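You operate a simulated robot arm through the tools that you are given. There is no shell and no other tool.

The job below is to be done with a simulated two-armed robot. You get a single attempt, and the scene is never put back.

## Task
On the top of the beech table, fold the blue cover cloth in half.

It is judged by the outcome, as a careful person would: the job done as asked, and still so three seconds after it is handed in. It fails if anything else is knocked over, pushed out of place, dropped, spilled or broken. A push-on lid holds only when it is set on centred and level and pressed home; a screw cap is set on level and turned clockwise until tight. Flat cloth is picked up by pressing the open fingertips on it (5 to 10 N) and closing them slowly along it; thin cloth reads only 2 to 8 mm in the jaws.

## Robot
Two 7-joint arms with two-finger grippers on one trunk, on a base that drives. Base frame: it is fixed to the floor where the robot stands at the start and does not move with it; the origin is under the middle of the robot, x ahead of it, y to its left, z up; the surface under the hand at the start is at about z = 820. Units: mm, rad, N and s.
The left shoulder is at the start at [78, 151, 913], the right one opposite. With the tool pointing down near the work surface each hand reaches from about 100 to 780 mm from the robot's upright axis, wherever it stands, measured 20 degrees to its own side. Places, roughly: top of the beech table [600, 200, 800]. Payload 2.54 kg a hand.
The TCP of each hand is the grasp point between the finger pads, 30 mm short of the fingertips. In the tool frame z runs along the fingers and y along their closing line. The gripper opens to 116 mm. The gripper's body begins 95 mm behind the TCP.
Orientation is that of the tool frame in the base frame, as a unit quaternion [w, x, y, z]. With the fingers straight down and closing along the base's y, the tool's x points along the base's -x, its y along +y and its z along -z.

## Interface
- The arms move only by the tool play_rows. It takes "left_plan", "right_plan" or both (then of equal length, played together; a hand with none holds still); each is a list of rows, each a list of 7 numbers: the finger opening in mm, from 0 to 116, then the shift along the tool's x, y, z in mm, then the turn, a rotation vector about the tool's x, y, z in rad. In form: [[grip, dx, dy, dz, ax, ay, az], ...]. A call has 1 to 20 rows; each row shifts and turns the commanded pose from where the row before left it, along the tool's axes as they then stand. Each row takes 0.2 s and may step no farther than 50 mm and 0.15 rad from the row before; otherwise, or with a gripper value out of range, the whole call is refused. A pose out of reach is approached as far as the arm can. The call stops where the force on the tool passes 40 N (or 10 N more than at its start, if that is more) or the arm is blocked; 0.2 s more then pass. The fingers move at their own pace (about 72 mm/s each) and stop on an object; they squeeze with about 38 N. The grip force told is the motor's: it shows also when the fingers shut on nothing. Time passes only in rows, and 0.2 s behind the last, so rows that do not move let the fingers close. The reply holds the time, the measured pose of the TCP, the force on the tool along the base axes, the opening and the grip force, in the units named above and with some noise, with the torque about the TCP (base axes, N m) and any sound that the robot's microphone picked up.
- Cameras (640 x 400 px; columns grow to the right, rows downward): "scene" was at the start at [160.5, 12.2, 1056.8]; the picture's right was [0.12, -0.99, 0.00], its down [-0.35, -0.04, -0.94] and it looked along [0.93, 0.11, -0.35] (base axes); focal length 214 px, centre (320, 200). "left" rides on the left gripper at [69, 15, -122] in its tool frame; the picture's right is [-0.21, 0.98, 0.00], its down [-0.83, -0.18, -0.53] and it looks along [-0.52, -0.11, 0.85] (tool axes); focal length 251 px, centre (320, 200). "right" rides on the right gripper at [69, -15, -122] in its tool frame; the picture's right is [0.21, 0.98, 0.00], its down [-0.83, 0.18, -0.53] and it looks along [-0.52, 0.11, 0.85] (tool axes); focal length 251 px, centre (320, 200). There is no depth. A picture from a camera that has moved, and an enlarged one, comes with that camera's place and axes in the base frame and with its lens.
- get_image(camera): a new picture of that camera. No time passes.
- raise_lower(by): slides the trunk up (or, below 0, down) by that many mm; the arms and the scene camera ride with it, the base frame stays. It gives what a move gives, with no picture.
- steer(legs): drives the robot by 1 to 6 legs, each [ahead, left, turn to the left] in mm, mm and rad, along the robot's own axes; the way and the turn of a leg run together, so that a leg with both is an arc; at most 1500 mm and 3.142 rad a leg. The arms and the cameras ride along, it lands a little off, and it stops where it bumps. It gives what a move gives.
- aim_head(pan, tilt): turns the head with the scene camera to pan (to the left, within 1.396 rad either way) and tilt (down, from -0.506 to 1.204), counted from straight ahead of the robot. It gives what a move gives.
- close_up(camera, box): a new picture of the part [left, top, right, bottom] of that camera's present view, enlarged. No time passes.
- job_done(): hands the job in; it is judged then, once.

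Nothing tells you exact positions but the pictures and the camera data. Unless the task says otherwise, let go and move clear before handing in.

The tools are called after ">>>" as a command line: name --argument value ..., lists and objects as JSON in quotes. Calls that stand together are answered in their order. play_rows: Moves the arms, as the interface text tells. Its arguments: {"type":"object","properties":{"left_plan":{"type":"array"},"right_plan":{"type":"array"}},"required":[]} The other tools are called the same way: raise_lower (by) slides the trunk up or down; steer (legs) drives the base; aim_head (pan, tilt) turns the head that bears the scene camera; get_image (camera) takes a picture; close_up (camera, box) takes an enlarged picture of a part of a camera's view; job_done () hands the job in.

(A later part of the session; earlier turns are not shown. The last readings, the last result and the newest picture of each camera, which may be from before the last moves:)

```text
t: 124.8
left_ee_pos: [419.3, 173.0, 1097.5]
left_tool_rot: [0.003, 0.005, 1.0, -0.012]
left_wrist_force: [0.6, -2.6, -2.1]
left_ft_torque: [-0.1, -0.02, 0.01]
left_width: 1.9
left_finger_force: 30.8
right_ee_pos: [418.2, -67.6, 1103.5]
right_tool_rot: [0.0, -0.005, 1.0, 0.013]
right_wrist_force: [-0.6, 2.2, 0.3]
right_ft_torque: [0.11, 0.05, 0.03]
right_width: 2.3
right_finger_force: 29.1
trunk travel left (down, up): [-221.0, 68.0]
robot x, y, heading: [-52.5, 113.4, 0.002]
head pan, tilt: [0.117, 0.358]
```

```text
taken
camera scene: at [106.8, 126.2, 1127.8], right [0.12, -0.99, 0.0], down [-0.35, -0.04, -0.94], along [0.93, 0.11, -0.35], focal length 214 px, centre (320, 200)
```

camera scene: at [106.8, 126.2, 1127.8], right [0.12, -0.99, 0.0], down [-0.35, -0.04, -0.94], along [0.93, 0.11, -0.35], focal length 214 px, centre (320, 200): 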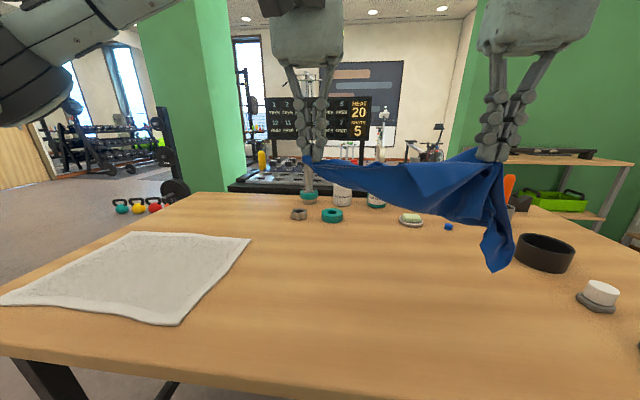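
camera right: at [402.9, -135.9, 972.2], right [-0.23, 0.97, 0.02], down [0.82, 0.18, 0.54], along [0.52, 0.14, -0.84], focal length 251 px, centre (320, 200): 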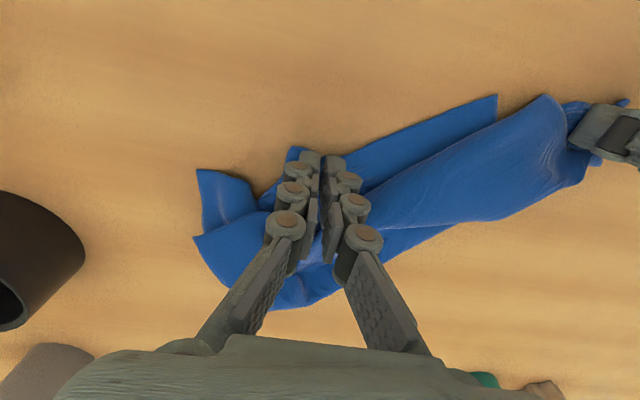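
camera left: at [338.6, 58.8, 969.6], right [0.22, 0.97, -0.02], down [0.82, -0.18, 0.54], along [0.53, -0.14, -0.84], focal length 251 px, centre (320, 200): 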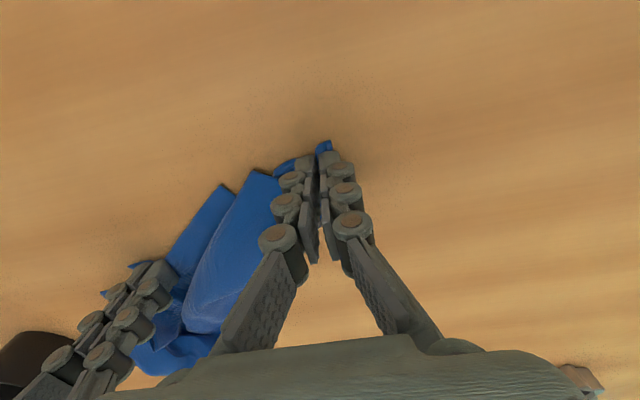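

The cloth hangs clear of the table between the hands. I'll zoom in to see how it hangs.

>>> close_up --camera "scene" --box '[290, 110, 540, 290]'

>>> get_image --camera "right"

>>> get_image --camera "left"

```text
2.22 times, centred on (415, 200) of scene
camera zoom: at [106.8, 126.2, 1127.8], right [0.12, -0.99, 0.0], down [-0.35, -0.04, -0.94], along [0.93, 0.11, -0.35], focal length 477 px, centre (109, 200)
```

zoom: 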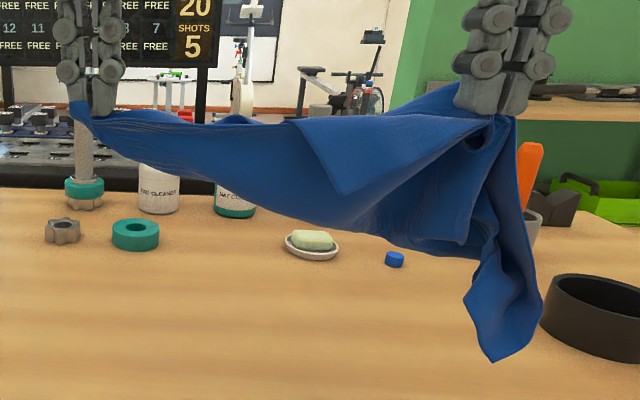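

```text
taken
camera right: at [348.1, -85.6, 1225.2], right [-0.23, 0.97, 0.02], down [0.82, 0.18, 0.54], along [0.52, 0.14, -0.84], focal length 251 px, centre (320, 200)
```

right: 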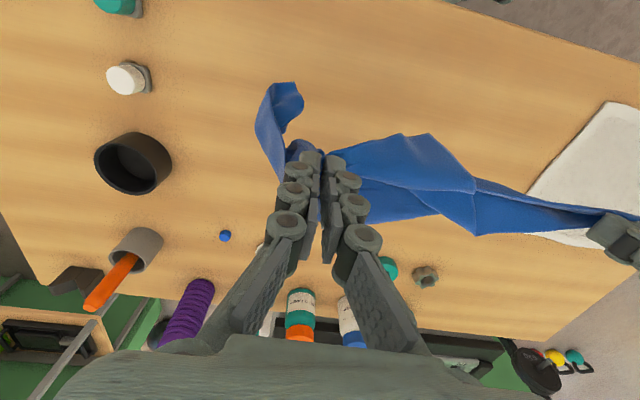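

```text
taken
camera left: at [349.5, 191.2, 1217.6], right [0.22, 0.97, -0.02], down [0.82, -0.18, 0.54], along [0.53, -0.14, -0.84], focal length 251 px, centre (320, 200)
```

left: 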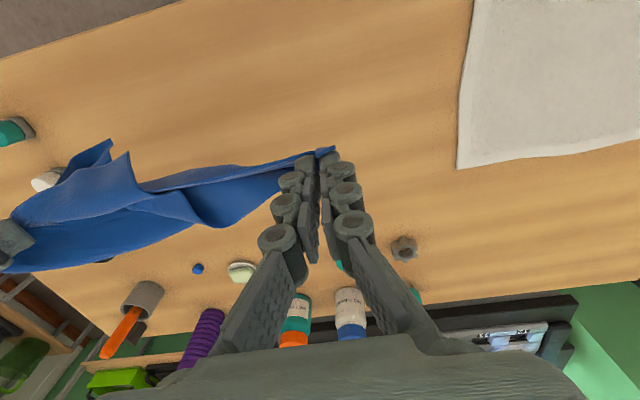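

The right hand seems to hold an extra layer along with its edge. I'll lay the cloth down, trailing it out toward the far side as the hands come back, so it spreads out for a cleaner grip.

>>> play_rows --left_plan '[[0, -5, 0, 20, 0, 0, 0], [0, -5, 0, 20, 0, 0, 0], [0, 5, 0, 22, 0, 0, 0], [0, 12, 0, 22, 0, 0, 0], [0, 16, 0, 22, 0, 0, 0], [0, 18, 0, 22, 0, 0, 0], [0, 20, 0, 22, 0, 0, 0], [0, 20, 0, 22, 0, 0, 0], [0, 20, 0, 20, 0, 0, 0], [0, 18, 0, 20, 0, 0, 0], [0, 14, 0, 18, 0, 0, 0]]' --right_plan '[[0, -5, 0, 20, 0, 0, 0], [0, -5, 0, 20, 0, 0, 0], [0, 5, 0, 22, 0, 0, 0], [0, 12, 0, 22, 0, 0, 0], [0, 16, 0, 22, 0, 0, 0], [0, 18, 0, 22, 0, 0, 0], [0, 20, 0, 22, 0, 0, 0], [0, 20, 0, 22, 0, 0, 0], [0, 20, 0, 20, 0, 0, 0], [0, 18, 0, 20, 0, 0, 0], [0, 14, 0, 18, 0, 0, 0]]'

>>> get_image --camera "scene"

>>> get_image --camera "right"

>>> get_image --camera "left"

```text
t: 127.2
left_ee_pos: [288.6, 168.4, 866.8]
left_tool_rot: [0.004, 0.006, 1.0, -0.012]
left_wrist_force: [-0.1, -0.6, 1.8]
left_ft_torque: [0.0, -0.02, -0.07]
left_width: 0.1
left_finger_force: 27.9
right_ee_pos: [285.2, -61.2, 874.2]
right_tool_rot: [0.001, -0.005, 1.0, 0.012]
right_wrist_force: [0.7, 0.1, -2.4]
right_ft_torque: [0.03, 0.0, 0.02]
right_width: 5.0
right_finger_force: 33.5
trunk travel left (down, up): [-221.0, 68.0]
robot x, y, heading: [-53.8, 113.7, 0.002]
head pan, tilt: [0.117, 0.358]
```

```text
taken
camera scene: at [107.0, 126.0, 1127.9], right [0.12, -0.99, 0.0], down [-0.35, -0.04, -0.94], along [0.93, 0.11, -0.35], focal length 214 px, centre (320, 200)
```

scene: 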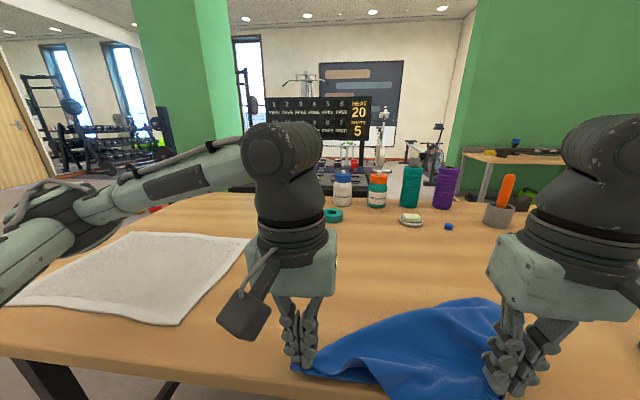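

```text
taken
camera right: at [215.4, -80.3, 994.7], right [-0.22, 0.97, 0.02], down [0.82, 0.18, 0.54], along [0.52, 0.14, -0.84], focal length 251 px, centre (320, 200)
```

right: 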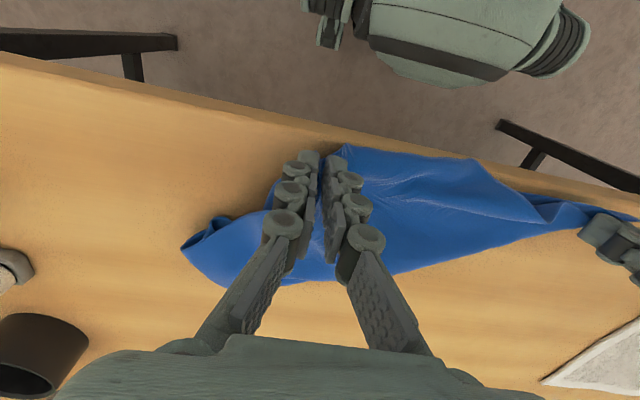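

```text
taken
camera left: at [218.2, 186.9, 987.7], right [0.22, 0.97, -0.02], down [0.82, -0.18, 0.54], along [0.53, -0.14, -0.84], focal length 251 px, centre (320, 200)
```

left: 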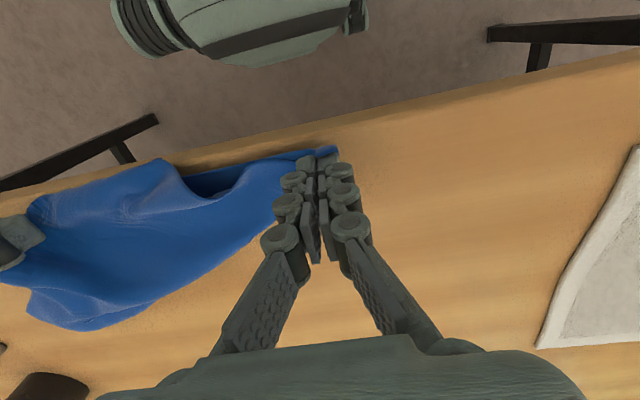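

The cloth is mostly on the table now, near its front edge. I'll release the right hand and raise it for a clear look while the left keeps its corner.

>>> play_rows --right_plan '[[0, 0, 0, 8, 0, 0, 0], [0, 0, 0, 6, 0, 0, 0], [15, 0, 0, 0, 0, 0, 0], [30, 0, 0, 0, 0, 0, 0], [45, 0, 0, 0, 0, 0, 0], [45, 0, 0, -20, 0, 0, 0], [45, 0, 0, -40, 0, 0, 0], [45, 0, -20, -40, 0, 0, 0], [45, 0, -20, -40, 0, 0, 0], [45, 0, -20, -40, 0, 0, 0]]'

>>> get_image --camera "right"

>>> get_image --camera "scene"

>>> get_image --camera "left"

```text
t: 129.4
left_ee_pos: [289.1, 169.6, 867.4]
left_tool_rot: [0.004, 0.004, 1.0, -0.011]
left_wrist_force: [-0.2, 0.5, 0.8]
left_ft_torque: [0.01, 0.02, 0.03]
left_width: 0.3
left_finger_force: 31.0
right_ee_pos: [286.2, -124.4, 1038.1]
right_tool_rot: [0.001, -0.005, 1.0, 0.013]
right_wrist_force: [-0.1, -0.2, 0.3]
right_ft_torque: [-0.02, 0.01, -0.01]
right_width: 44.8
right_finger_force: 0.1
trunk travel left (down, up): [-221.0, 68.0]
robot x, y, heading: [-50.6, 113.7, 0.004]
head pan, tilt: [0.117, 0.358]
```

```text
taken
camera right: at [216.9, -142.6, 1159.5], right [-0.23, 0.97, 0.02], down [0.82, 0.18, 0.54], along [0.52, 0.14, -0.84], focal length 251 px, centre (320, 200)
```

right: 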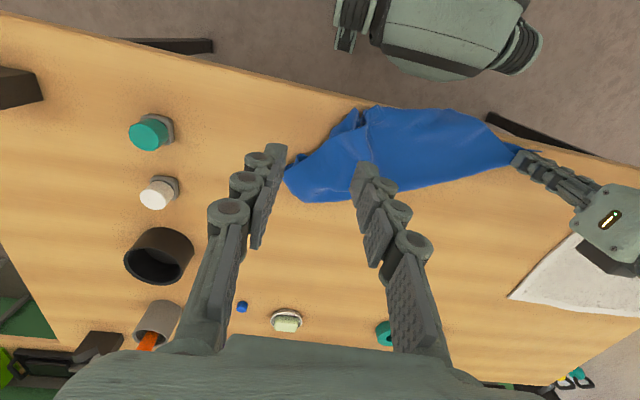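

```text
taken
camera scene: at [106.9, 126.1, 1127.8], right [0.12, -0.99, 0.0], down [-0.35, -0.04, -0.94], along [0.93, 0.11, -0.35], focal length 214 px, centre (320, 200)
```

scene: 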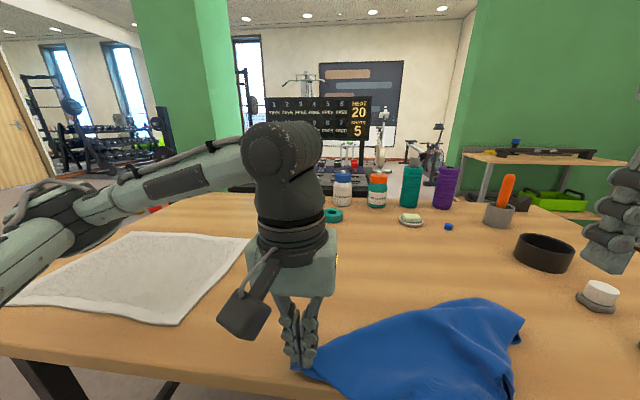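

```text
taken
camera left: at [218.3, 187.0, 987.9], right [0.22, 0.97, -0.02], down [0.82, -0.18, 0.54], along [0.53, -0.14, -0.84], focal length 251 px, centre (320, 200)
```

left: 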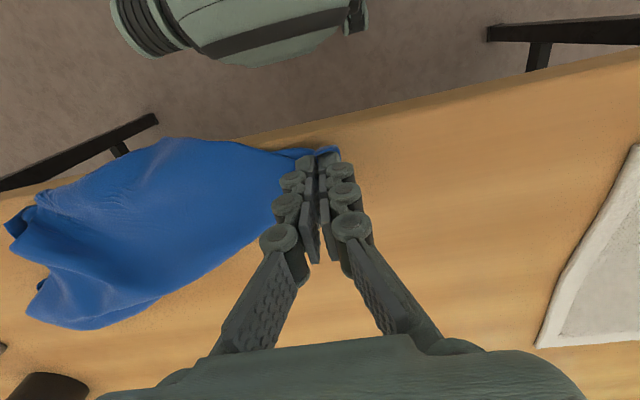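

I'll zoom in to find a clean corner next to the one the left hand holds.

>>> close_up --camera "right" --box '[260, 80, 560, 230]'

>>> close_up --camera "scene" --box '[280, 280, 540, 400]'

>>> close_up --camera "left" --box '[0, 110, 340, 340]'

```text
2.13 times, centred on (410, 155) of right
camera zoom: at [216.9, -142.6, 1159.5], right [-0.23, 0.97, 0.02], down [0.82, 0.18, 0.54], along [0.52, 0.14, -0.84], focal length 536 px, centre (128, 296)
```

zoom: 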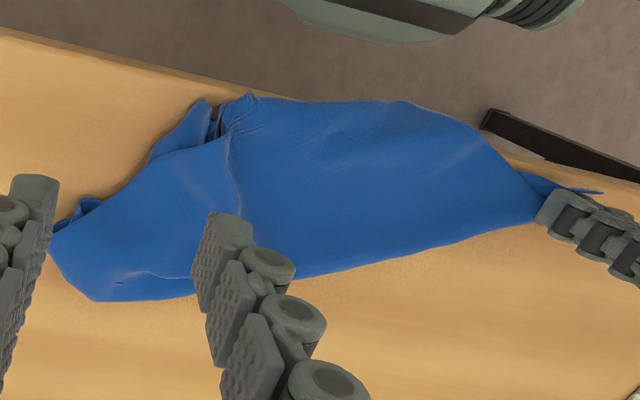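

```text
2.46 times, centred on (410, 340) of scene
camera zoom: at [106.9, 126.1, 1127.8], right [0.12, -0.99, 0.0], down [-0.35, -0.04, -0.94], along [0.93, 0.11, -0.35], focal length 528 px, centre (98, -145)
```

zoom: 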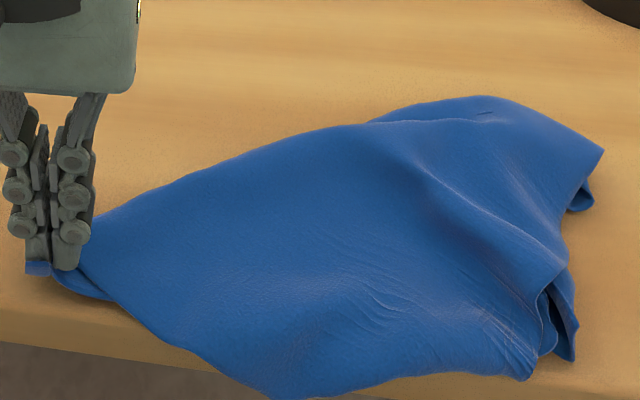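

```text
1.74 times, centred on (170, 225) of left
camera zoom: at [218.3, 187.0, 987.9], right [0.22, 0.97, -0.02], down [0.82, -0.18, 0.54], along [0.53, -0.14, -0.84], focal length 437 px, centre (581, 156)
```

zoom: 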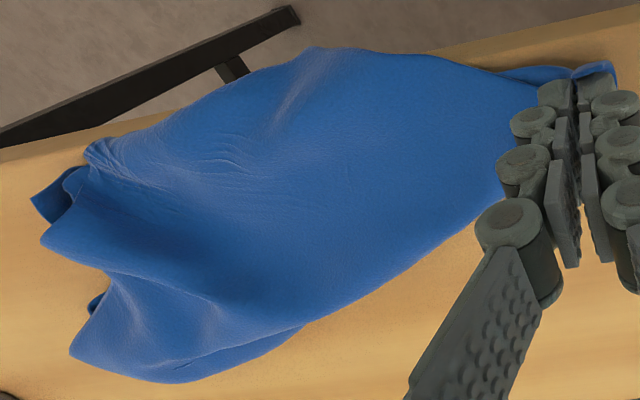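

I'll hang the whole cloth from the left hand's corner so it untangles under its own weight: first raising the left hand, then the trunk.

>>> play_rows --left_plan '[[0, -11, -5, -20, 0, 0, 0], [0, -11, -5, -25, 0, 0, 0], [0, -11, -5, -30, 0, 0, 0], [0, -11, -5, -30, 0, 0, 0], [0, -11, -5, -30, 0, 0, 0], [0, -11, -5, -30, 0, 0, 0], [0, -11, -5, -30, 0, 0, 0], [0, -11, -5, -30, 0, 0, 0], [0, -11, -5, -30, 0, 0, 0], [0, -11, -5, -30, 0, 0, 0]]'

>>> raise_lower --by 65

>>> get_image --camera "scene"

>>> get_image --camera "right"

```text
t: 131.6
left_ee_pos: [397.2, 124.9, 1154.8]
left_tool_rot: [0.003, 0.005, 1.0, -0.011]
left_wrist_force: [-0.4, 0.2, -1.4]
left_ft_torque: [-0.03, -0.02, 0.03]
left_width: 2.6
left_finger_force: 31.1
right_ee_pos: [286.3, -124.0, 1037.8]
right_tool_rot: [0.001, -0.005, 1.0, 0.013]
right_wrist_force: [0.4, 1.1, 0.0]
right_ft_torque: [0.0, -0.03, 0.01]
right_width: 45.3
right_finger_force: 0.1
trunk travel left (down, up): [-221.0, 68.0]
robot x, y, heading: [-52.9, 114.7, -0.002]
head pan, tilt: [0.117, 0.358]
```

```text
t: 132.7
left_ee_pos: [396.5, 123.7, 1219.9]
left_tool_rot: [0.004, 0.005, 1.0, -0.012]
left_wrist_force: [-0.2, 0.4, -2.8]
left_ft_torque: [-0.02, 0.01, 0.01]
left_width: 3.1
left_finger_force: 34.4
right_ee_pos: [286.8, -124.1, 1101.9]
right_tool_rot: [0.0, -0.006, 1.0, 0.012]
right_wrist_force: [0.0, 1.0, -0.9]
right_ft_torque: [-0.04, 0.01, -0.01]
right_width: 45.2
right_finger_force: 0.1
trunk travel left (down, up): [-286.0, 3.0]
robot x, y, heading: [-55.5, 116.2, -0.003]
head pan, tilt: [0.117, 0.358]
```

```text
taken
camera scene: at [107.3, 126.0, 1192.7], right [0.12, -0.99, 0.0], down [-0.35, -0.04, -0.94], along [0.93, 0.11, -0.35], focal length 214 px, centre (320, 200)
```

scene: 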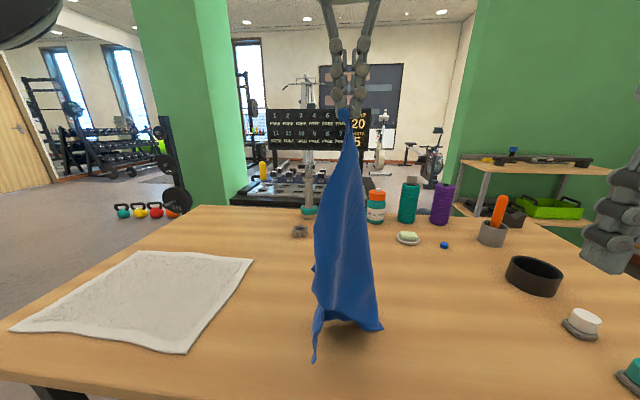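

```text
taken
camera right: at [217.5, -142.4, 1223.8], right [-0.22, 0.97, 0.02], down [0.82, 0.18, 0.54], along [0.52, 0.14, -0.84], focal length 251 px, centre (320, 200)
```

right: 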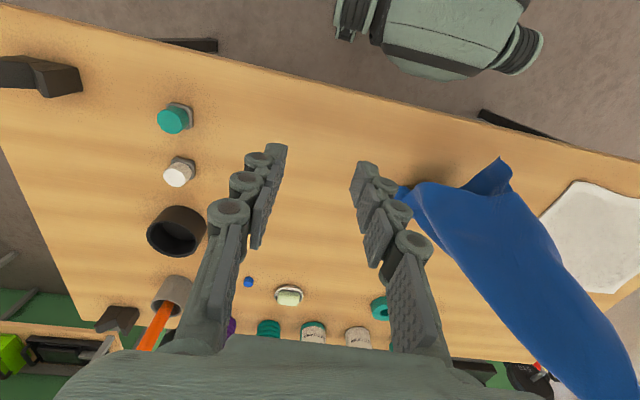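

Now the cloth hangs cleanly from that one corner. I'll zoom in to locate its other corners.

>>> close_up --camera "scene" --box '[270, 90, 430, 370]'

>>> close_up --camera "right" --box '[380, 130, 640, 400]'

>>> get_image --camera "left"

```text
1.43 times, centred on (350, 230) of scene
camera zoom: at [107.3, 126.0, 1192.7], right [0.12, -0.99, 0.0], down [-0.35, -0.04, -0.94], along [0.93, 0.11, -0.35], focal length 306 px, centre (277, 157)
```

zoom: 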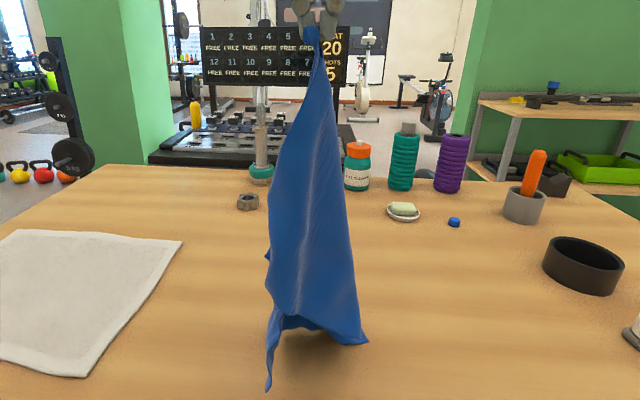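

```text
1.48 times, centred on (510, 265) of right
camera zoom: at [217.5, -142.4, 1223.8], right [-0.22, 0.97, 0.02], down [0.82, 0.18, 0.54], along [0.52, 0.14, -0.84], focal length 372 px, centre (38, 104)
```

zoom: 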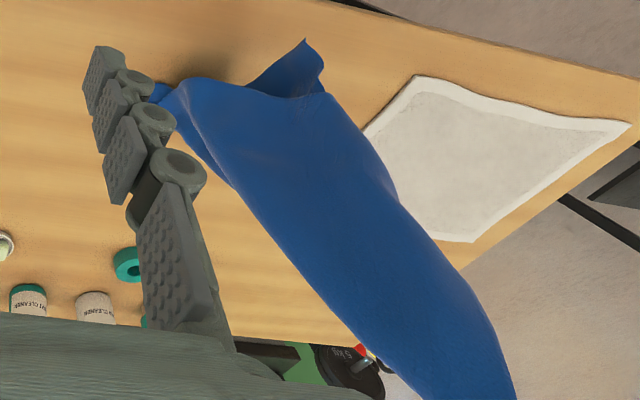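

```text
taken
camera left: at [326.6, 142.1, 1340.1], right [0.22, 0.97, -0.02], down [0.82, -0.18, 0.54], along [0.53, -0.14, -0.84], focal length 251 px, centre (320, 200)
```

left: 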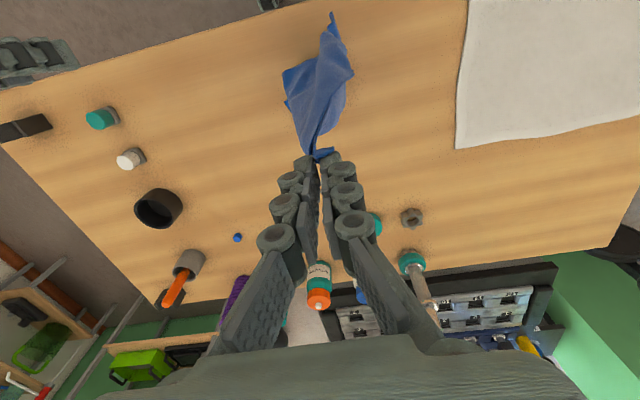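

The cloth hangs from its near-left corner with free corners at about (362,62), (302,157) and (372,168). I'll lower it until the right-hand free corner rests on the table, drawing the left hand leftward so that corner lies out flat.

>>> raise_lower --by -50

>>> play_rows --left_plan '[[0, 0, 8, 10, 0, 0, 0], [0, 0, 10, 12, 0, 0, 0], [0, 0, 12, 12, 0, 0, 0], [0, 0, 14, 12, 0, 0, 0], [0, 0, 14, 12, 0, 0, 0], [0, 0, 14, 12, 0, 0, 0]]'

>>> get_image --camera "scene"

>>> get_image --camera "right"

>>> get_image --camera "left"

```text
t: 133.6
left_ee_pos: [395.8, 125.0, 1170.5]
left_tool_rot: [0.003, 0.005, 1.0, -0.012]
left_wrist_force: [0.3, 0.1, 2.0]
left_ft_torque: [0.03, 0.0, 0.02]
left_width: 0.0
left_finger_force: 27.4
right_ee_pos: [286.0, -123.6, 1051.6]
right_tool_rot: [0.001, -0.005, 1.0, 0.012]
right_wrist_force: [-0.3, 0.0, 0.0]
right_ft_torque: [-0.03, 0.02, 0.01]
right_width: 45.1
right_finger_force: 0.0
trunk travel left (down, up): [-236.0, 53.0]
robot x, y, heading: [-54.4, 117.7, 0.006]
head pan, tilt: [0.117, 0.358]
```

```text
t: 135.0
left_ee_pos: [398.3, 194.2, 1099.0]
left_tool_rot: [0.003, 0.004, 1.0, -0.011]
left_wrist_force: [-0.7, -0.1, 1.6]
left_ft_torque: [0.01, 0.02, -0.01]
left_width: 0.2
left_finger_force: 26.8
right_ee_pos: [287.2, -123.9, 1052.6]
right_tool_rot: [0.002, -0.005, 1.0, 0.012]
right_wrist_force: [-0.4, -0.4, 0.4]
right_ft_torque: [0.02, -0.03, 0.02]
right_width: 45.3
right_finger_force: 0.0
trunk travel left (down, up): [-236.0, 53.0]
robot x, y, heading: [-55.1, 114.7, 0.005]
head pan, tilt: [0.117, 0.358]
```

```text
taken
camera scene: at [107.2, 126.3, 1142.8], right [0.12, -0.99, 0.0], down [-0.35, -0.04, -0.94], along [0.93, 0.11, -0.35], focal length 214 px, centre (320, 200)
```

scene: 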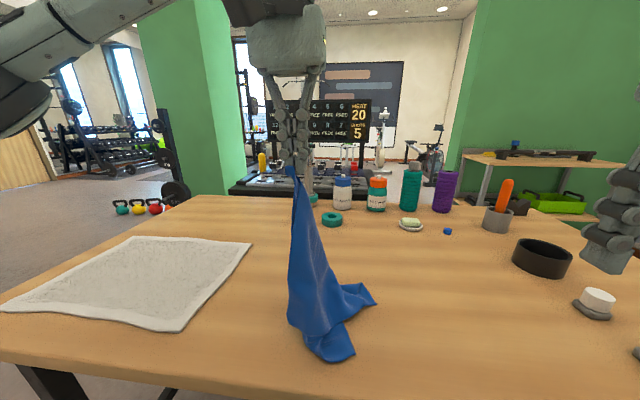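

```text
taken
camera right: at [217.4, -142.1, 1174.0], right [-0.23, 0.97, 0.02], down [0.82, 0.18, 0.54], along [0.52, 0.14, -0.84], focal length 251 px, centre (320, 200)
```

right: 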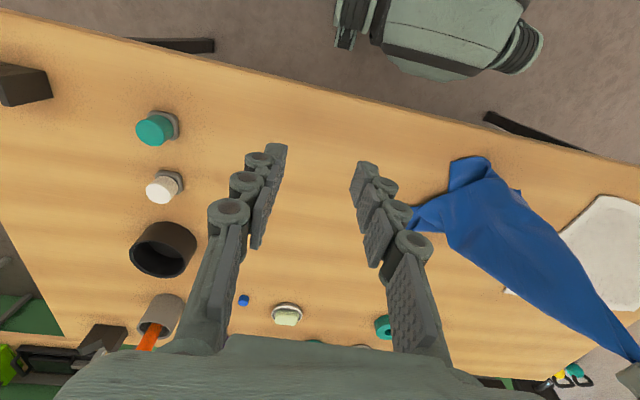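

```text
taken
camera left: at [328.4, 211.7, 1218.6], right [0.22, 0.97, -0.02], down [0.82, -0.18, 0.54], along [0.53, -0.14, -0.84], focal length 251 px, centre (320, 200)
```

left: 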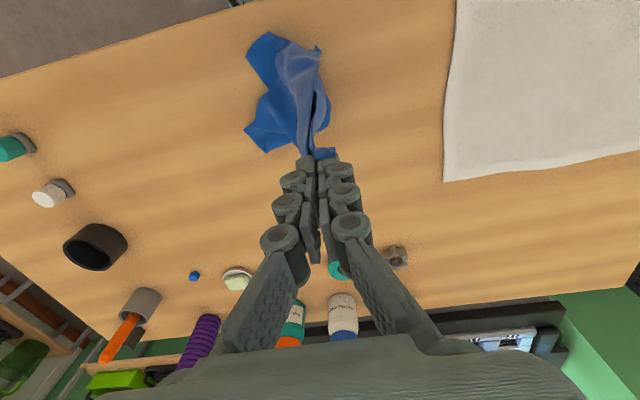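

The corners have touched down, with one at about (426,60) and another near (318,105). I'll zoom in on them.

>>> close_up --camera "scene" --box '[270, 250, 400, 380]'

>>> close_up --camera "left" --box '[220, 10, 360, 170]'

>>> close_up --camera "right" --box '[390, 130, 640, 360]'

```text
3.08 times, centred on (335, 315) of scene
camera zoom: at [107.2, 126.3, 1142.8], right [0.12, -0.99, 0.0], down [-0.35, -0.04, -0.94], along [0.93, 0.11, -0.35], focal length 660 px, centre (274, -154)
```

zoom: 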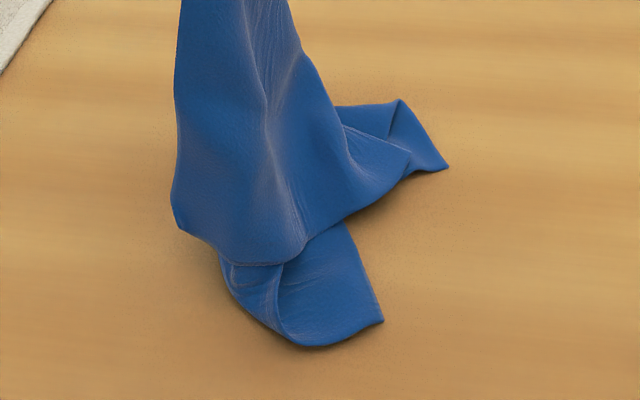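

```text
2.50 times, centred on (290, 90) of left
camera zoom: at [328.4, 211.7, 1218.6], right [0.22, 0.97, -0.02], down [0.82, -0.18, 0.54], along [0.53, -0.14, -0.84], focal length 629 px, centre (395, 475)
```

zoom: 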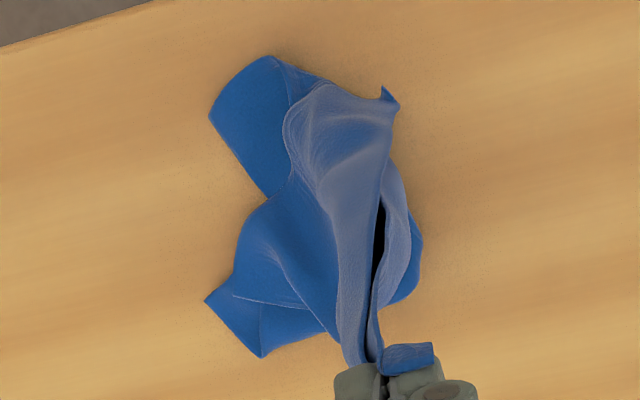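

```text
1.74 times, centred on (515, 245) of right
camera zoom: at [217.4, -142.1, 1174.0], right [-0.23, 0.97, 0.02], down [0.82, 0.18, 0.54], along [0.52, 0.14, -0.84], focal length 437 px, centre (-19, 122)
```

zoom: 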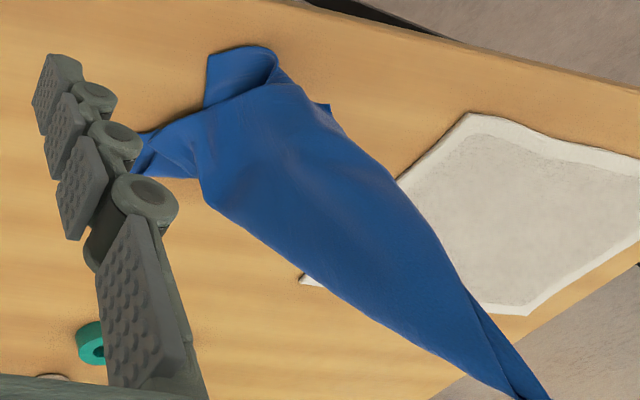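

I'll lay the left corner down further to the left, keeping clear of the towel, so the tent collapses leftward and the right-hand corners lie out on the table.

>>> play_rows --left_plan '[[0, 0, 10, 16, 0, 0, 0], [0, 0, 10, 18, 0, 0, 0], [0, 0, 11, 18, 0, 0, 0], [0, 0, 11, 18, 0, 0, 0], [0, 0, 12, 18, 0, 0, 0], [0, 0, 12, 18, 0, 0, 0], [0, 0, 12, 18, 0, 0, 0], [0, 0, 12, 18, 0, 0, 0], [0, 0, 10, 18, 0, 0, 0], [0, 0, 0, 18, 0, 0, 0]]'

>>> get_image --camera "scene"

>>> get_image --camera "left"

>>> close_up --camera "right" --box '[390, 130, 640, 360]'

```text
t: 137.2
left_ee_pos: [398.6, 290.1, 918.5]
left_tool_rot: [0.004, 0.005, 1.0, -0.011]
left_wrist_force: [0.5, -0.9, 2.2]
left_ft_torque: [0.02, 0.02, 0.01]
left_width: 0.0
left_finger_force: 27.8
right_ee_pos: [287.7, -124.0, 1051.2]
right_tool_rot: [0.0, -0.005, 1.0, 0.012]
right_wrist_force: [-0.2, 0.5, -0.5]
right_ft_torque: [-0.02, -0.01, 0.0]
right_width: 45.0
right_finger_force: 0.0
trunk travel left (down, up): [-236.0, 53.0]
robot x, y, heading: [-56.0, 115.9, 0.006]
head pan, tilt: [0.117, 0.358]
```

```text
taken
camera scene: at [107.1, 126.1, 1142.8], right [0.12, -0.99, 0.0], down [-0.35, -0.04, -0.94], along [0.93, 0.11, -0.35], focal length 214 px, centre (320, 200)
```

scene: 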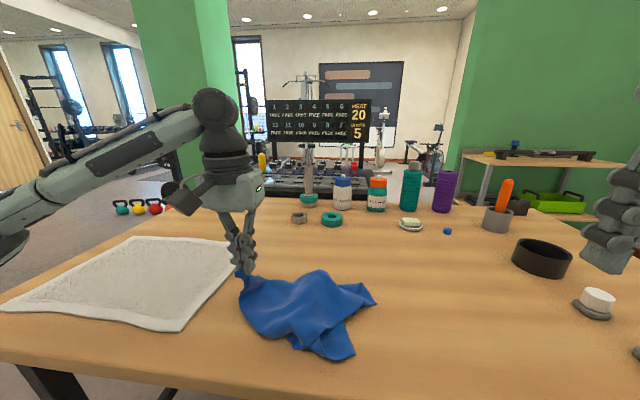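

```text
taken
camera left: at [329.2, 308.1, 1039.1], right [0.22, 0.97, -0.02], down [0.82, -0.18, 0.54], along [0.53, -0.14, -0.84], focal length 251 px, centre (320, 200)
```

left: 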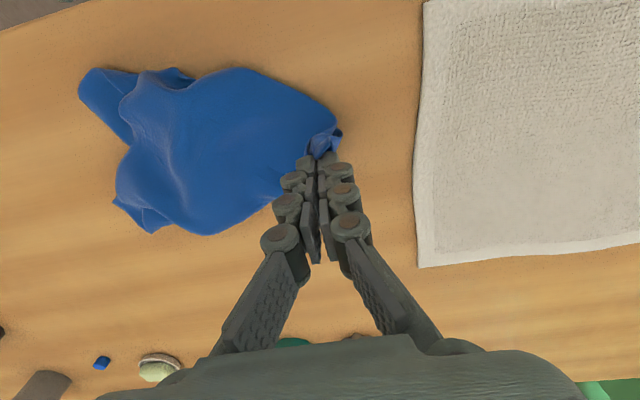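

```text
1.74 times, centred on (515, 245) of right
camera zoom: at [217.4, -142.3, 1174.0], right [-0.22, 0.97, 0.02], down [0.82, 0.18, 0.54], along [0.52, 0.14, -0.84], focal length 437 px, centre (-19, 122)
```

zoom: 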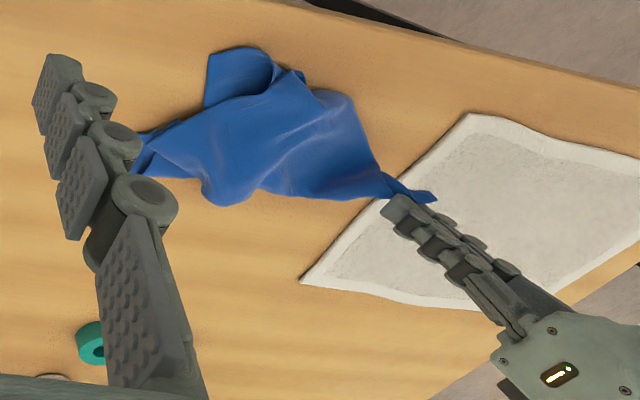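

I'll bring the right hand over toward the corner at about (422,59) and look closely from its camera.

>>> play_rows --right_plan '[[45, -18, 22, 15, 0, 0, 0], [45, -20, 25, 20, 0, 0, 0], [40, -22, 26, 22, 0, 0, 0], [36, -22, 28, 22, 0, 0, 0], [30, -24, 30, 22, 0, 0, 0], [30, -24, 30, 20, 0, 0, 0], [30, -12, 20, 10, 0, 0, 0]]'

>>> get_image --camera "right"

>>> get_image --camera "scene"

```text
t: 138.8
left_ee_pos: [399.4, 290.1, 920.6]
left_tool_rot: [0.004, 0.005, 1.0, -0.012]
left_wrist_force: [0.1, 0.4, -2.4]
left_ft_torque: [0.03, 0.01, 0.01]
left_width: 3.0
left_finger_force: 33.7
right_ee_pos: [416.9, 47.1, 933.7]
right_tool_rot: [0.002, -0.004, 1.0, 0.014]
right_wrist_force: [0.0, 0.3, 0.6]
right_ft_torque: [0.0, -0.03, 0.0]
right_width: 30.2
right_finger_force: 0.1
right hand out of reach, approached as far as the arm can: row 7
trunk travel left (down, up): [-236.0, 53.0]
robot x, y, heading: [-58.4, 115.5, 0.001]
head pan, tilt: [0.117, 0.358]
```

```text
taken
camera right: at [346.5, 28.6, 1054.7], right [-0.22, 0.97, 0.02], down [0.82, 0.17, 0.54], along [0.52, 0.14, -0.84], focal length 251 px, centre (320, 200)
```

right: 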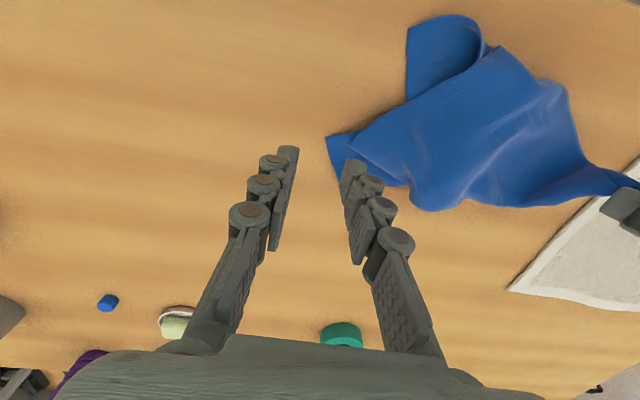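

```text
taken
camera scene: at [106.6, 126.1, 1143.0], right [0.12, -0.99, 0.0], down [-0.35, -0.04, -0.94], along [0.93, 0.11, -0.35], focal length 214 px, centre (320, 200)
```

scene: 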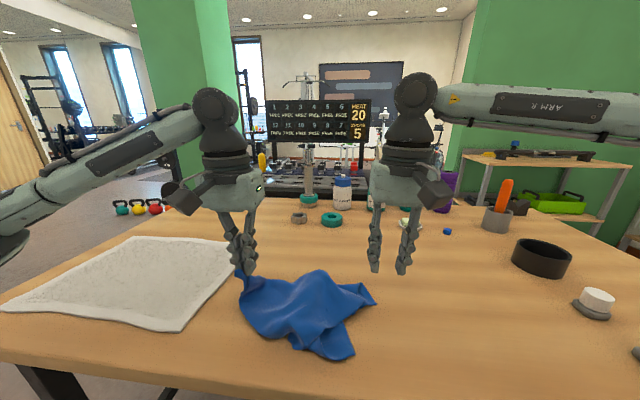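

The right arm can't reach further inward from here. I'll bring the left hand in 60 mm and then shift the base left 60 mm, which returns the left hand to the same spot and gives the right arm room.

>>> play_rows --left_plan '[[0, 0, -20, -5, 0, 0, 0], [0, 0, -20, 0, 0, 0, 0], [0, 0, -20, 0, 0, 0, 0]]' --right_plan '[[30, 0, -10, -10, 0, 0, 0], [30, 0, -10, 0, 0, 0, 0], [30, 0, -10, 0, 0, 0, 0]]'

>>> steer --legs '[[0, 60, 0]]'

>>> get_image --camera "right"

>>> get_image --camera "scene"

>>> get_image --camera "left"

```text
t: 139.6
left_ee_pos: [399.3, 230.6, 925.5]
left_tool_rot: [0.003, 0.006, 1.0, -0.01]
left_wrist_force: [-0.3, 0.1, -0.3]
left_ft_torque: [0.01, -0.03, 0.0]
left_width: 1.7
left_finger_force: 29.3
right_ee_pos: [418.0, 16.8, 941.6]
right_tool_rot: [0.0, -0.005, 1.0, 0.014]
right_wrist_force: [0.2, -0.3, 0.2]
right_ft_torque: [0.0, 0.02, 0.01]
right_width: 29.7
right_finger_force: 0.1
trunk travel left (down, up): [-236.0, 53.0]
robot x, y, heading: [-52.6, 113.6, 0.004]
head pan, tilt: [0.117, 0.358]
```

```text
t: 140.8
left_ee_pos: [398.6, 291.5, 925.7]
left_tool_rot: [0.004, 0.004, 1.0, -0.012]
left_wrist_force: [-0.4, 0.5, 0.7]
left_ft_torque: [-0.01, 0.0, 0.0]
left_width: 2.1
left_finger_force: 29.0
right_ee_pos: [417.1, 77.6, 940.3]
right_tool_rot: [0.001, -0.005, 1.0, 0.013]
right_wrist_force: [-0.4, -1.2, -0.7]
right_ft_torque: [0.0, 0.03, 0.01]
right_width: 30.2
right_finger_force: 0.1
trunk travel left (down, up): [-236.0, 53.0]
robot x, y, heading: [-52.6, 174.9, 0.003]
head pan, tilt: [0.117, 0.358]
```

```text
taken
camera right: at [347.4, 58.7, 1062.9], right [-0.23, 0.97, 0.02], down [0.82, 0.18, 0.54], along [0.52, 0.14, -0.84], focal length 251 px, centre (320, 200)
```

right: 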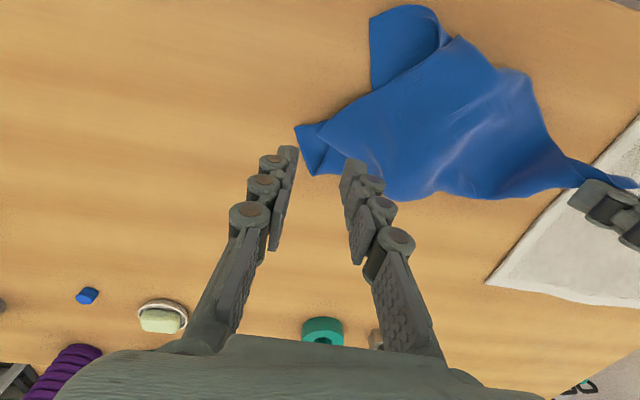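

```text
taken
camera scene: at [106.9, 186.5, 1142.8], right [0.12, -0.99, 0.0], down [-0.35, -0.04, -0.94], along [0.93, 0.11, -0.35], focal length 214 px, centre (320, 200)
```

scene: 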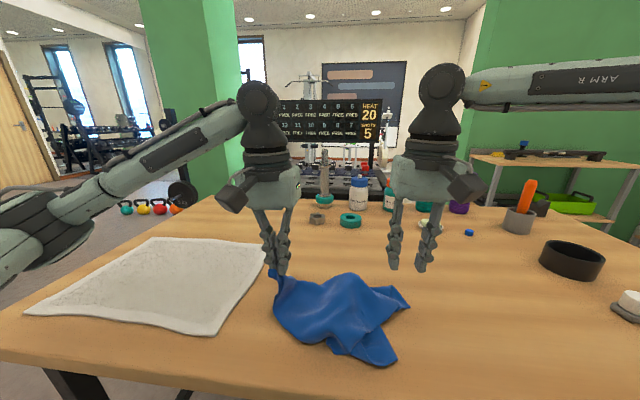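

```text
taken
camera left: at [328.7, 308.9, 1045.6], right [0.22, 0.97, -0.02], down [0.82, -0.18, 0.54], along [0.53, -0.14, -0.84], focal length 251 px, centre (320, 200)
```

left: 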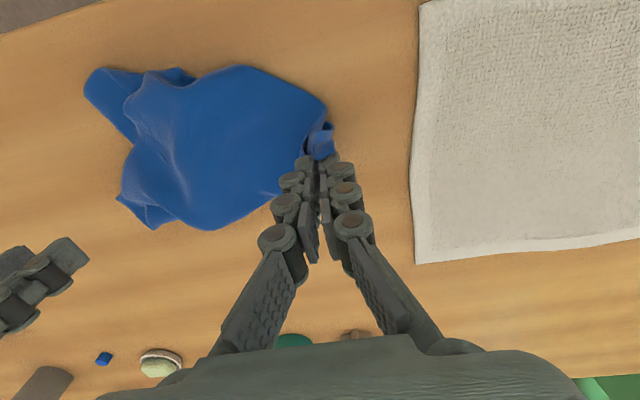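

The flap at (418,58) is now well within reach. I'll zoom in on it.

>>> close_up --camera "right" --box '[280, 80, 440, 220]'

>>> close_up --camera "scene" --box '[260, 250, 430, 380]'

```text
2.86 times, centred on (360, 150) of right
camera zoom: at [347.4, 58.7, 1062.9], right [-0.23, 0.97, 0.02], down [0.82, 0.18, 0.54], along [0.52, 0.14, -0.84], focal length 718 px, centre (206, 343)
```

zoom: 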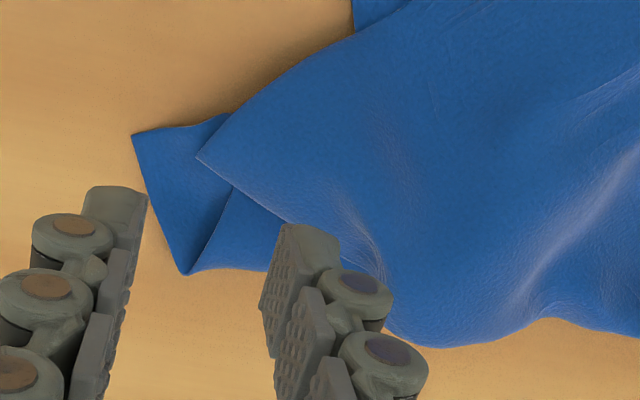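

```text
3.08 times, centred on (345, 315) of scene
camera zoom: at [106.9, 186.5, 1142.8], right [0.12, -0.99, 0.0], down [-0.35, -0.04, -0.94], along [0.93, 0.11, -0.35], focal length 660 px, centre (243, -154)
```

zoom: 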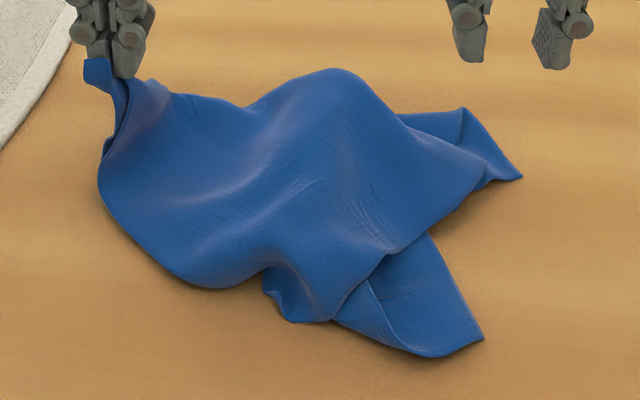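

The flap at T (324,101) on the near side offers a larger flat single-layer patch, so I'll use that one. I'll move the right hand over its centre near (338,127).

>>> play_rows --right_plan '[[24, 19.8, 12.3, 12, 0, 0, 0], [24, 19.8, 12.3, 16, 0, 0, 0], [24, 19.8, 12.3, 18, 0, 0, 0], [24, 19.8, 12.3, 18, 0, 0, 0]]'

>>> get_image --camera "right"

>>> close_up --camera "scene" --box '[260, 250, 430, 380]'

```text
t: 141.8
left_ee_pos: [399.6, 291.0, 925.0]
left_tool_rot: [0.003, 0.005, 1.0, -0.011]
left_wrist_force: [0.3, -0.3, -1.7]
left_ft_torque: [0.01, 0.02, 0.01]
left_width: 2.8
left_finger_force: 34.0
right_ee_pos: [336.7, 126.7, 879.8]
right_tool_rot: [0.001, -0.006, 1.0, 0.014]
right_wrist_force: [-0.1, -0.6, 0.2]
right_ft_torque: [0.02, -0.01, 0.0]
right_width: 24.2
right_finger_force: 0.1
trunk travel left (down, up): [-236.0, 53.0]
robot x, y, heading: [-55.3, 177.2, 0.003]
head pan, tilt: [0.117, 0.358]
```

```text
taken
camera right: at [267.7, 107.8, 1001.1], right [-0.22, 0.97, 0.02], down [0.82, 0.18, 0.54], along [0.52, 0.14, -0.84], focal length 251 px, centre (320, 200)
```

right: 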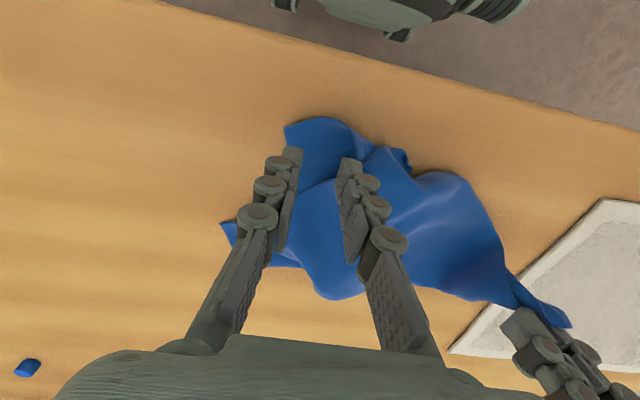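

```text
3.08 times, centred on (345, 315) of scene
camera zoom: at [107.3, 186.1, 1142.8], right [0.12, -0.99, 0.0], down [-0.35, -0.04, -0.94], along [0.93, 0.11, -0.35], focal length 660 px, centre (243, -154)
```

zoom: 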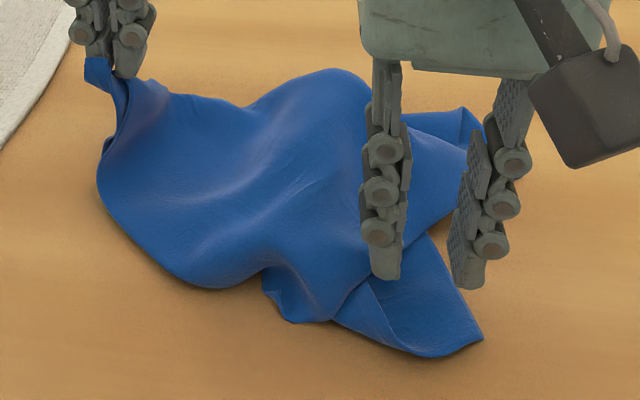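

The fingers sit over the T flap. I'll lower, press and gather it with steady pressure.

>>> play_rows --right_plan '[[28, 4, 0, 10, 0, 0, 0], [28, 0, 0, 10, 0, 0, 0], [28, 0, 0, 6, 0, 0, 0], [28, 0, 0, 2, 0, 0, 0], [28, 0, 0, 1, 0, 0, 0], [28, 0, 0, 0, 0, 0, 0]]'

>>> get_image --camera "right"

```text
t: 143.2
left_ee_pos: [398.3, 290.9, 927.0]
left_tool_rot: [0.005, 0.004, 1.0, -0.011]
left_wrist_force: [0.2, -1.1, -0.6]
left_ft_torque: [0.14, -0.02, 0.03]
left_width: 2.6
left_finger_force: 35.4
right_ee_pos: [334.8, 127.7, 851.8]
right_tool_rot: [0.003, -0.005, 1.0, 0.013]
right_wrist_force: [0.8, -4.2, 21.0]
right_ft_torque: [-0.36, -0.03, -0.04]
right_width: 28.1
right_finger_force: 3.7
trunk travel left (down, up): [-236.0, 53.0]
robot x, y, heading: [-54.9, 171.5, 0.003]
head pan, tilt: [0.117, 0.358]
```

```text
taken
camera right: at [263.0, 108.4, 973.0], right [-0.22, 0.97, 0.02], down [0.82, 0.18, 0.54], along [0.52, 0.14, -0.84], focal length 251 px, centre (320, 200)
```

right: 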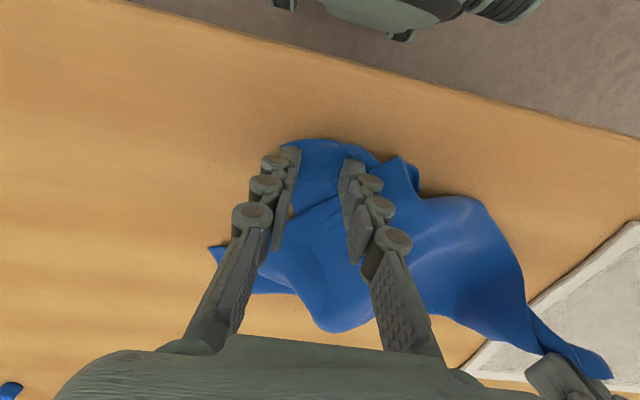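

Pressing at 21 N; I'll ease slightly and close slowly, following down to keep contact.

>>> play_rows --right_plan '[[25, 0, 0.5, -0.4, 0, 0, 0], [22, 0, 0.7, 0, 0, 0, 0], [19, 0, 0.7, 0.1, 0, 0, 0], [16, 0, 0.7, 0.2, 0, 0, 0], [13, 0, 0.7, 0.3, 0, 0, 0], [10, 0, 0.5, 0.3, 0, 0, 0], [7, 0, 0.3, 0.2, 0, 0, 0], [4, 0, 0, 0.2, 0, 0, 0], [2, 0, 0, 0, 0, 0, 0], [0, 0, 0, 0, 0, 0, 0], [0, 0, 0, 0, 0, 0, 0], [0, 0, 0, 0, 0, 0, 0]]'

>>> get_image --camera "right"

```text
t: 145.8
left_ee_pos: [397.7, 290.7, 924.7]
left_tool_rot: [0.003, 0.004, 1.0, -0.011]
left_wrist_force: [-0.8, -0.3, -1.5]
left_ft_torque: [0.02, 0.0, -0.02]
left_width: 2.6
left_finger_force: 30.9
right_ee_pos: [333.5, 128.2, 849.3]
right_tool_rot: [0.001, -0.006, 1.0, 0.014]
right_wrist_force: [-0.1, 1.0, 0.7]
right_ft_torque: [-0.07, -0.04, 0.02]
right_width: 5.2
right_finger_force: 32.0
right hand out of reach, approached as far as the arm can: row 5
trunk travel left (down, up): [-236.0, 53.0]
robot x, y, heading: [-54.8, 171.6, 0.004]
head pan, tilt: [0.117, 0.358]
```

```text
taken
camera right: at [263.1, 108.9, 972.2], right [-0.23, 0.97, 0.03], down [0.82, 0.18, 0.54], along [0.52, 0.14, -0.84], focal length 251 px, centre (320, 200)
```

right: 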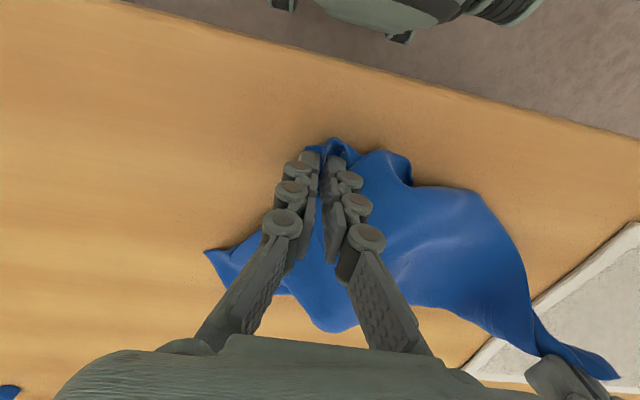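

The T corner is gripped, with the jaws reading 5.2 mm. I'll raise both hands and draw the right one outward to stretch the edge.

>>> play_rows --left_plan '[[0, 0, 0, -10, 0, 0, 0], [0, 0, 0, -20, 0, 0, 0], [0, 0, 0, -20, 0, 0, 0], [0, 0, 0, -25, 0, 0, 0], [0, 0, 0, -25, 0, 0, 0], [0, 0, 0, -25, 0, 0, 0], [0, 0, 0, -25, 0, 0, 0], [0, 0, 0, -25, 0, 0, 0]]' --right_plan '[[0, -3, -4, -15, 0, 0, 0], [0, -8, -12, -25, 0, 0, 0], [0, -10, -16, -30, 0, 0, 0], [0, -10, -18, -32, 0, 0, 0], [0, -10, -18, -32, 0, 0, 0], [0, -10, -18, -32, 0, 0, 0], [0, -8, -18, -32, 0, 0, 0], [0, -5, -18, -30, 0, 0, 0]]'

>>> get_image --camera "scene"

>>> get_image --camera "right"

>>> get_image --camera "left"

```text
t: 147.6
left_ee_pos: [396.1, 295.6, 1101.5]
left_tool_rot: [0.003, 0.003, 1.0, -0.01]
left_wrist_force: [0.0, 0.2, -2.5]
left_ft_torque: [-0.04, -0.06, -0.01]
left_width: 2.8
left_finger_force: 32.9
right_ee_pos: [397.4, 1.2, 1076.2]
right_tool_rot: [0.001, -0.006, 1.0, 0.013]
right_wrist_force: [0.4, 0.3, -0.4]
right_ft_torque: [0.0, 0.0, 0.01]
right_width: 3.5
right_finger_force: 30.7
trunk travel left (down, up): [-236.0, 53.0]
robot x, y, heading: [-56.1, 176.5, 0.003]
head pan, tilt: [0.117, 0.358]
```

```text
taken
camera scene: at [106.4, 186.0, 1142.9], right [0.12, -0.99, 0.0], down [-0.35, -0.04, -0.94], along [0.93, 0.11, -0.35], focal length 214 px, centre (320, 200)
```

scene: 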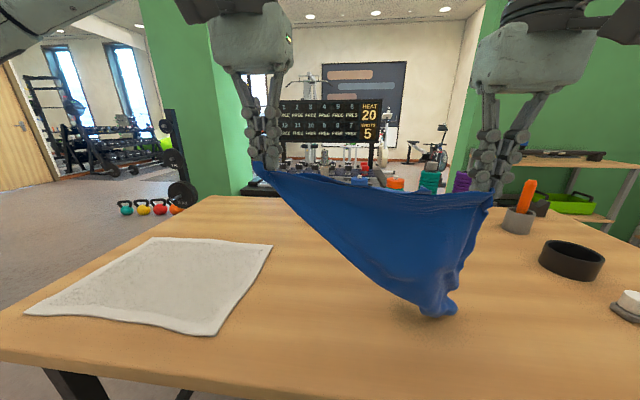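

```text
taken
camera right: at [327.5, -17.1, 1197.6], right [-0.23, 0.97, 0.03], down [0.82, 0.18, 0.54], along [0.52, 0.14, -0.84], focal length 251 px, centre (320, 200)
```

right: 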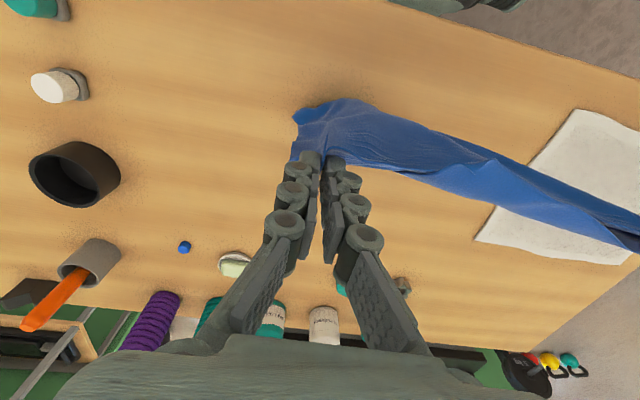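

```text
taken
camera left: at [326.1, 312.7, 1222.2], right [0.22, 0.97, -0.02], down [0.82, -0.18, 0.54], along [0.53, -0.14, -0.84], focal length 251 px, centre (320, 200)
```

left: 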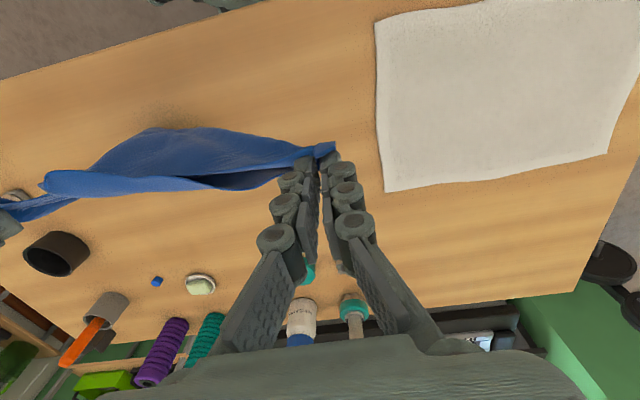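

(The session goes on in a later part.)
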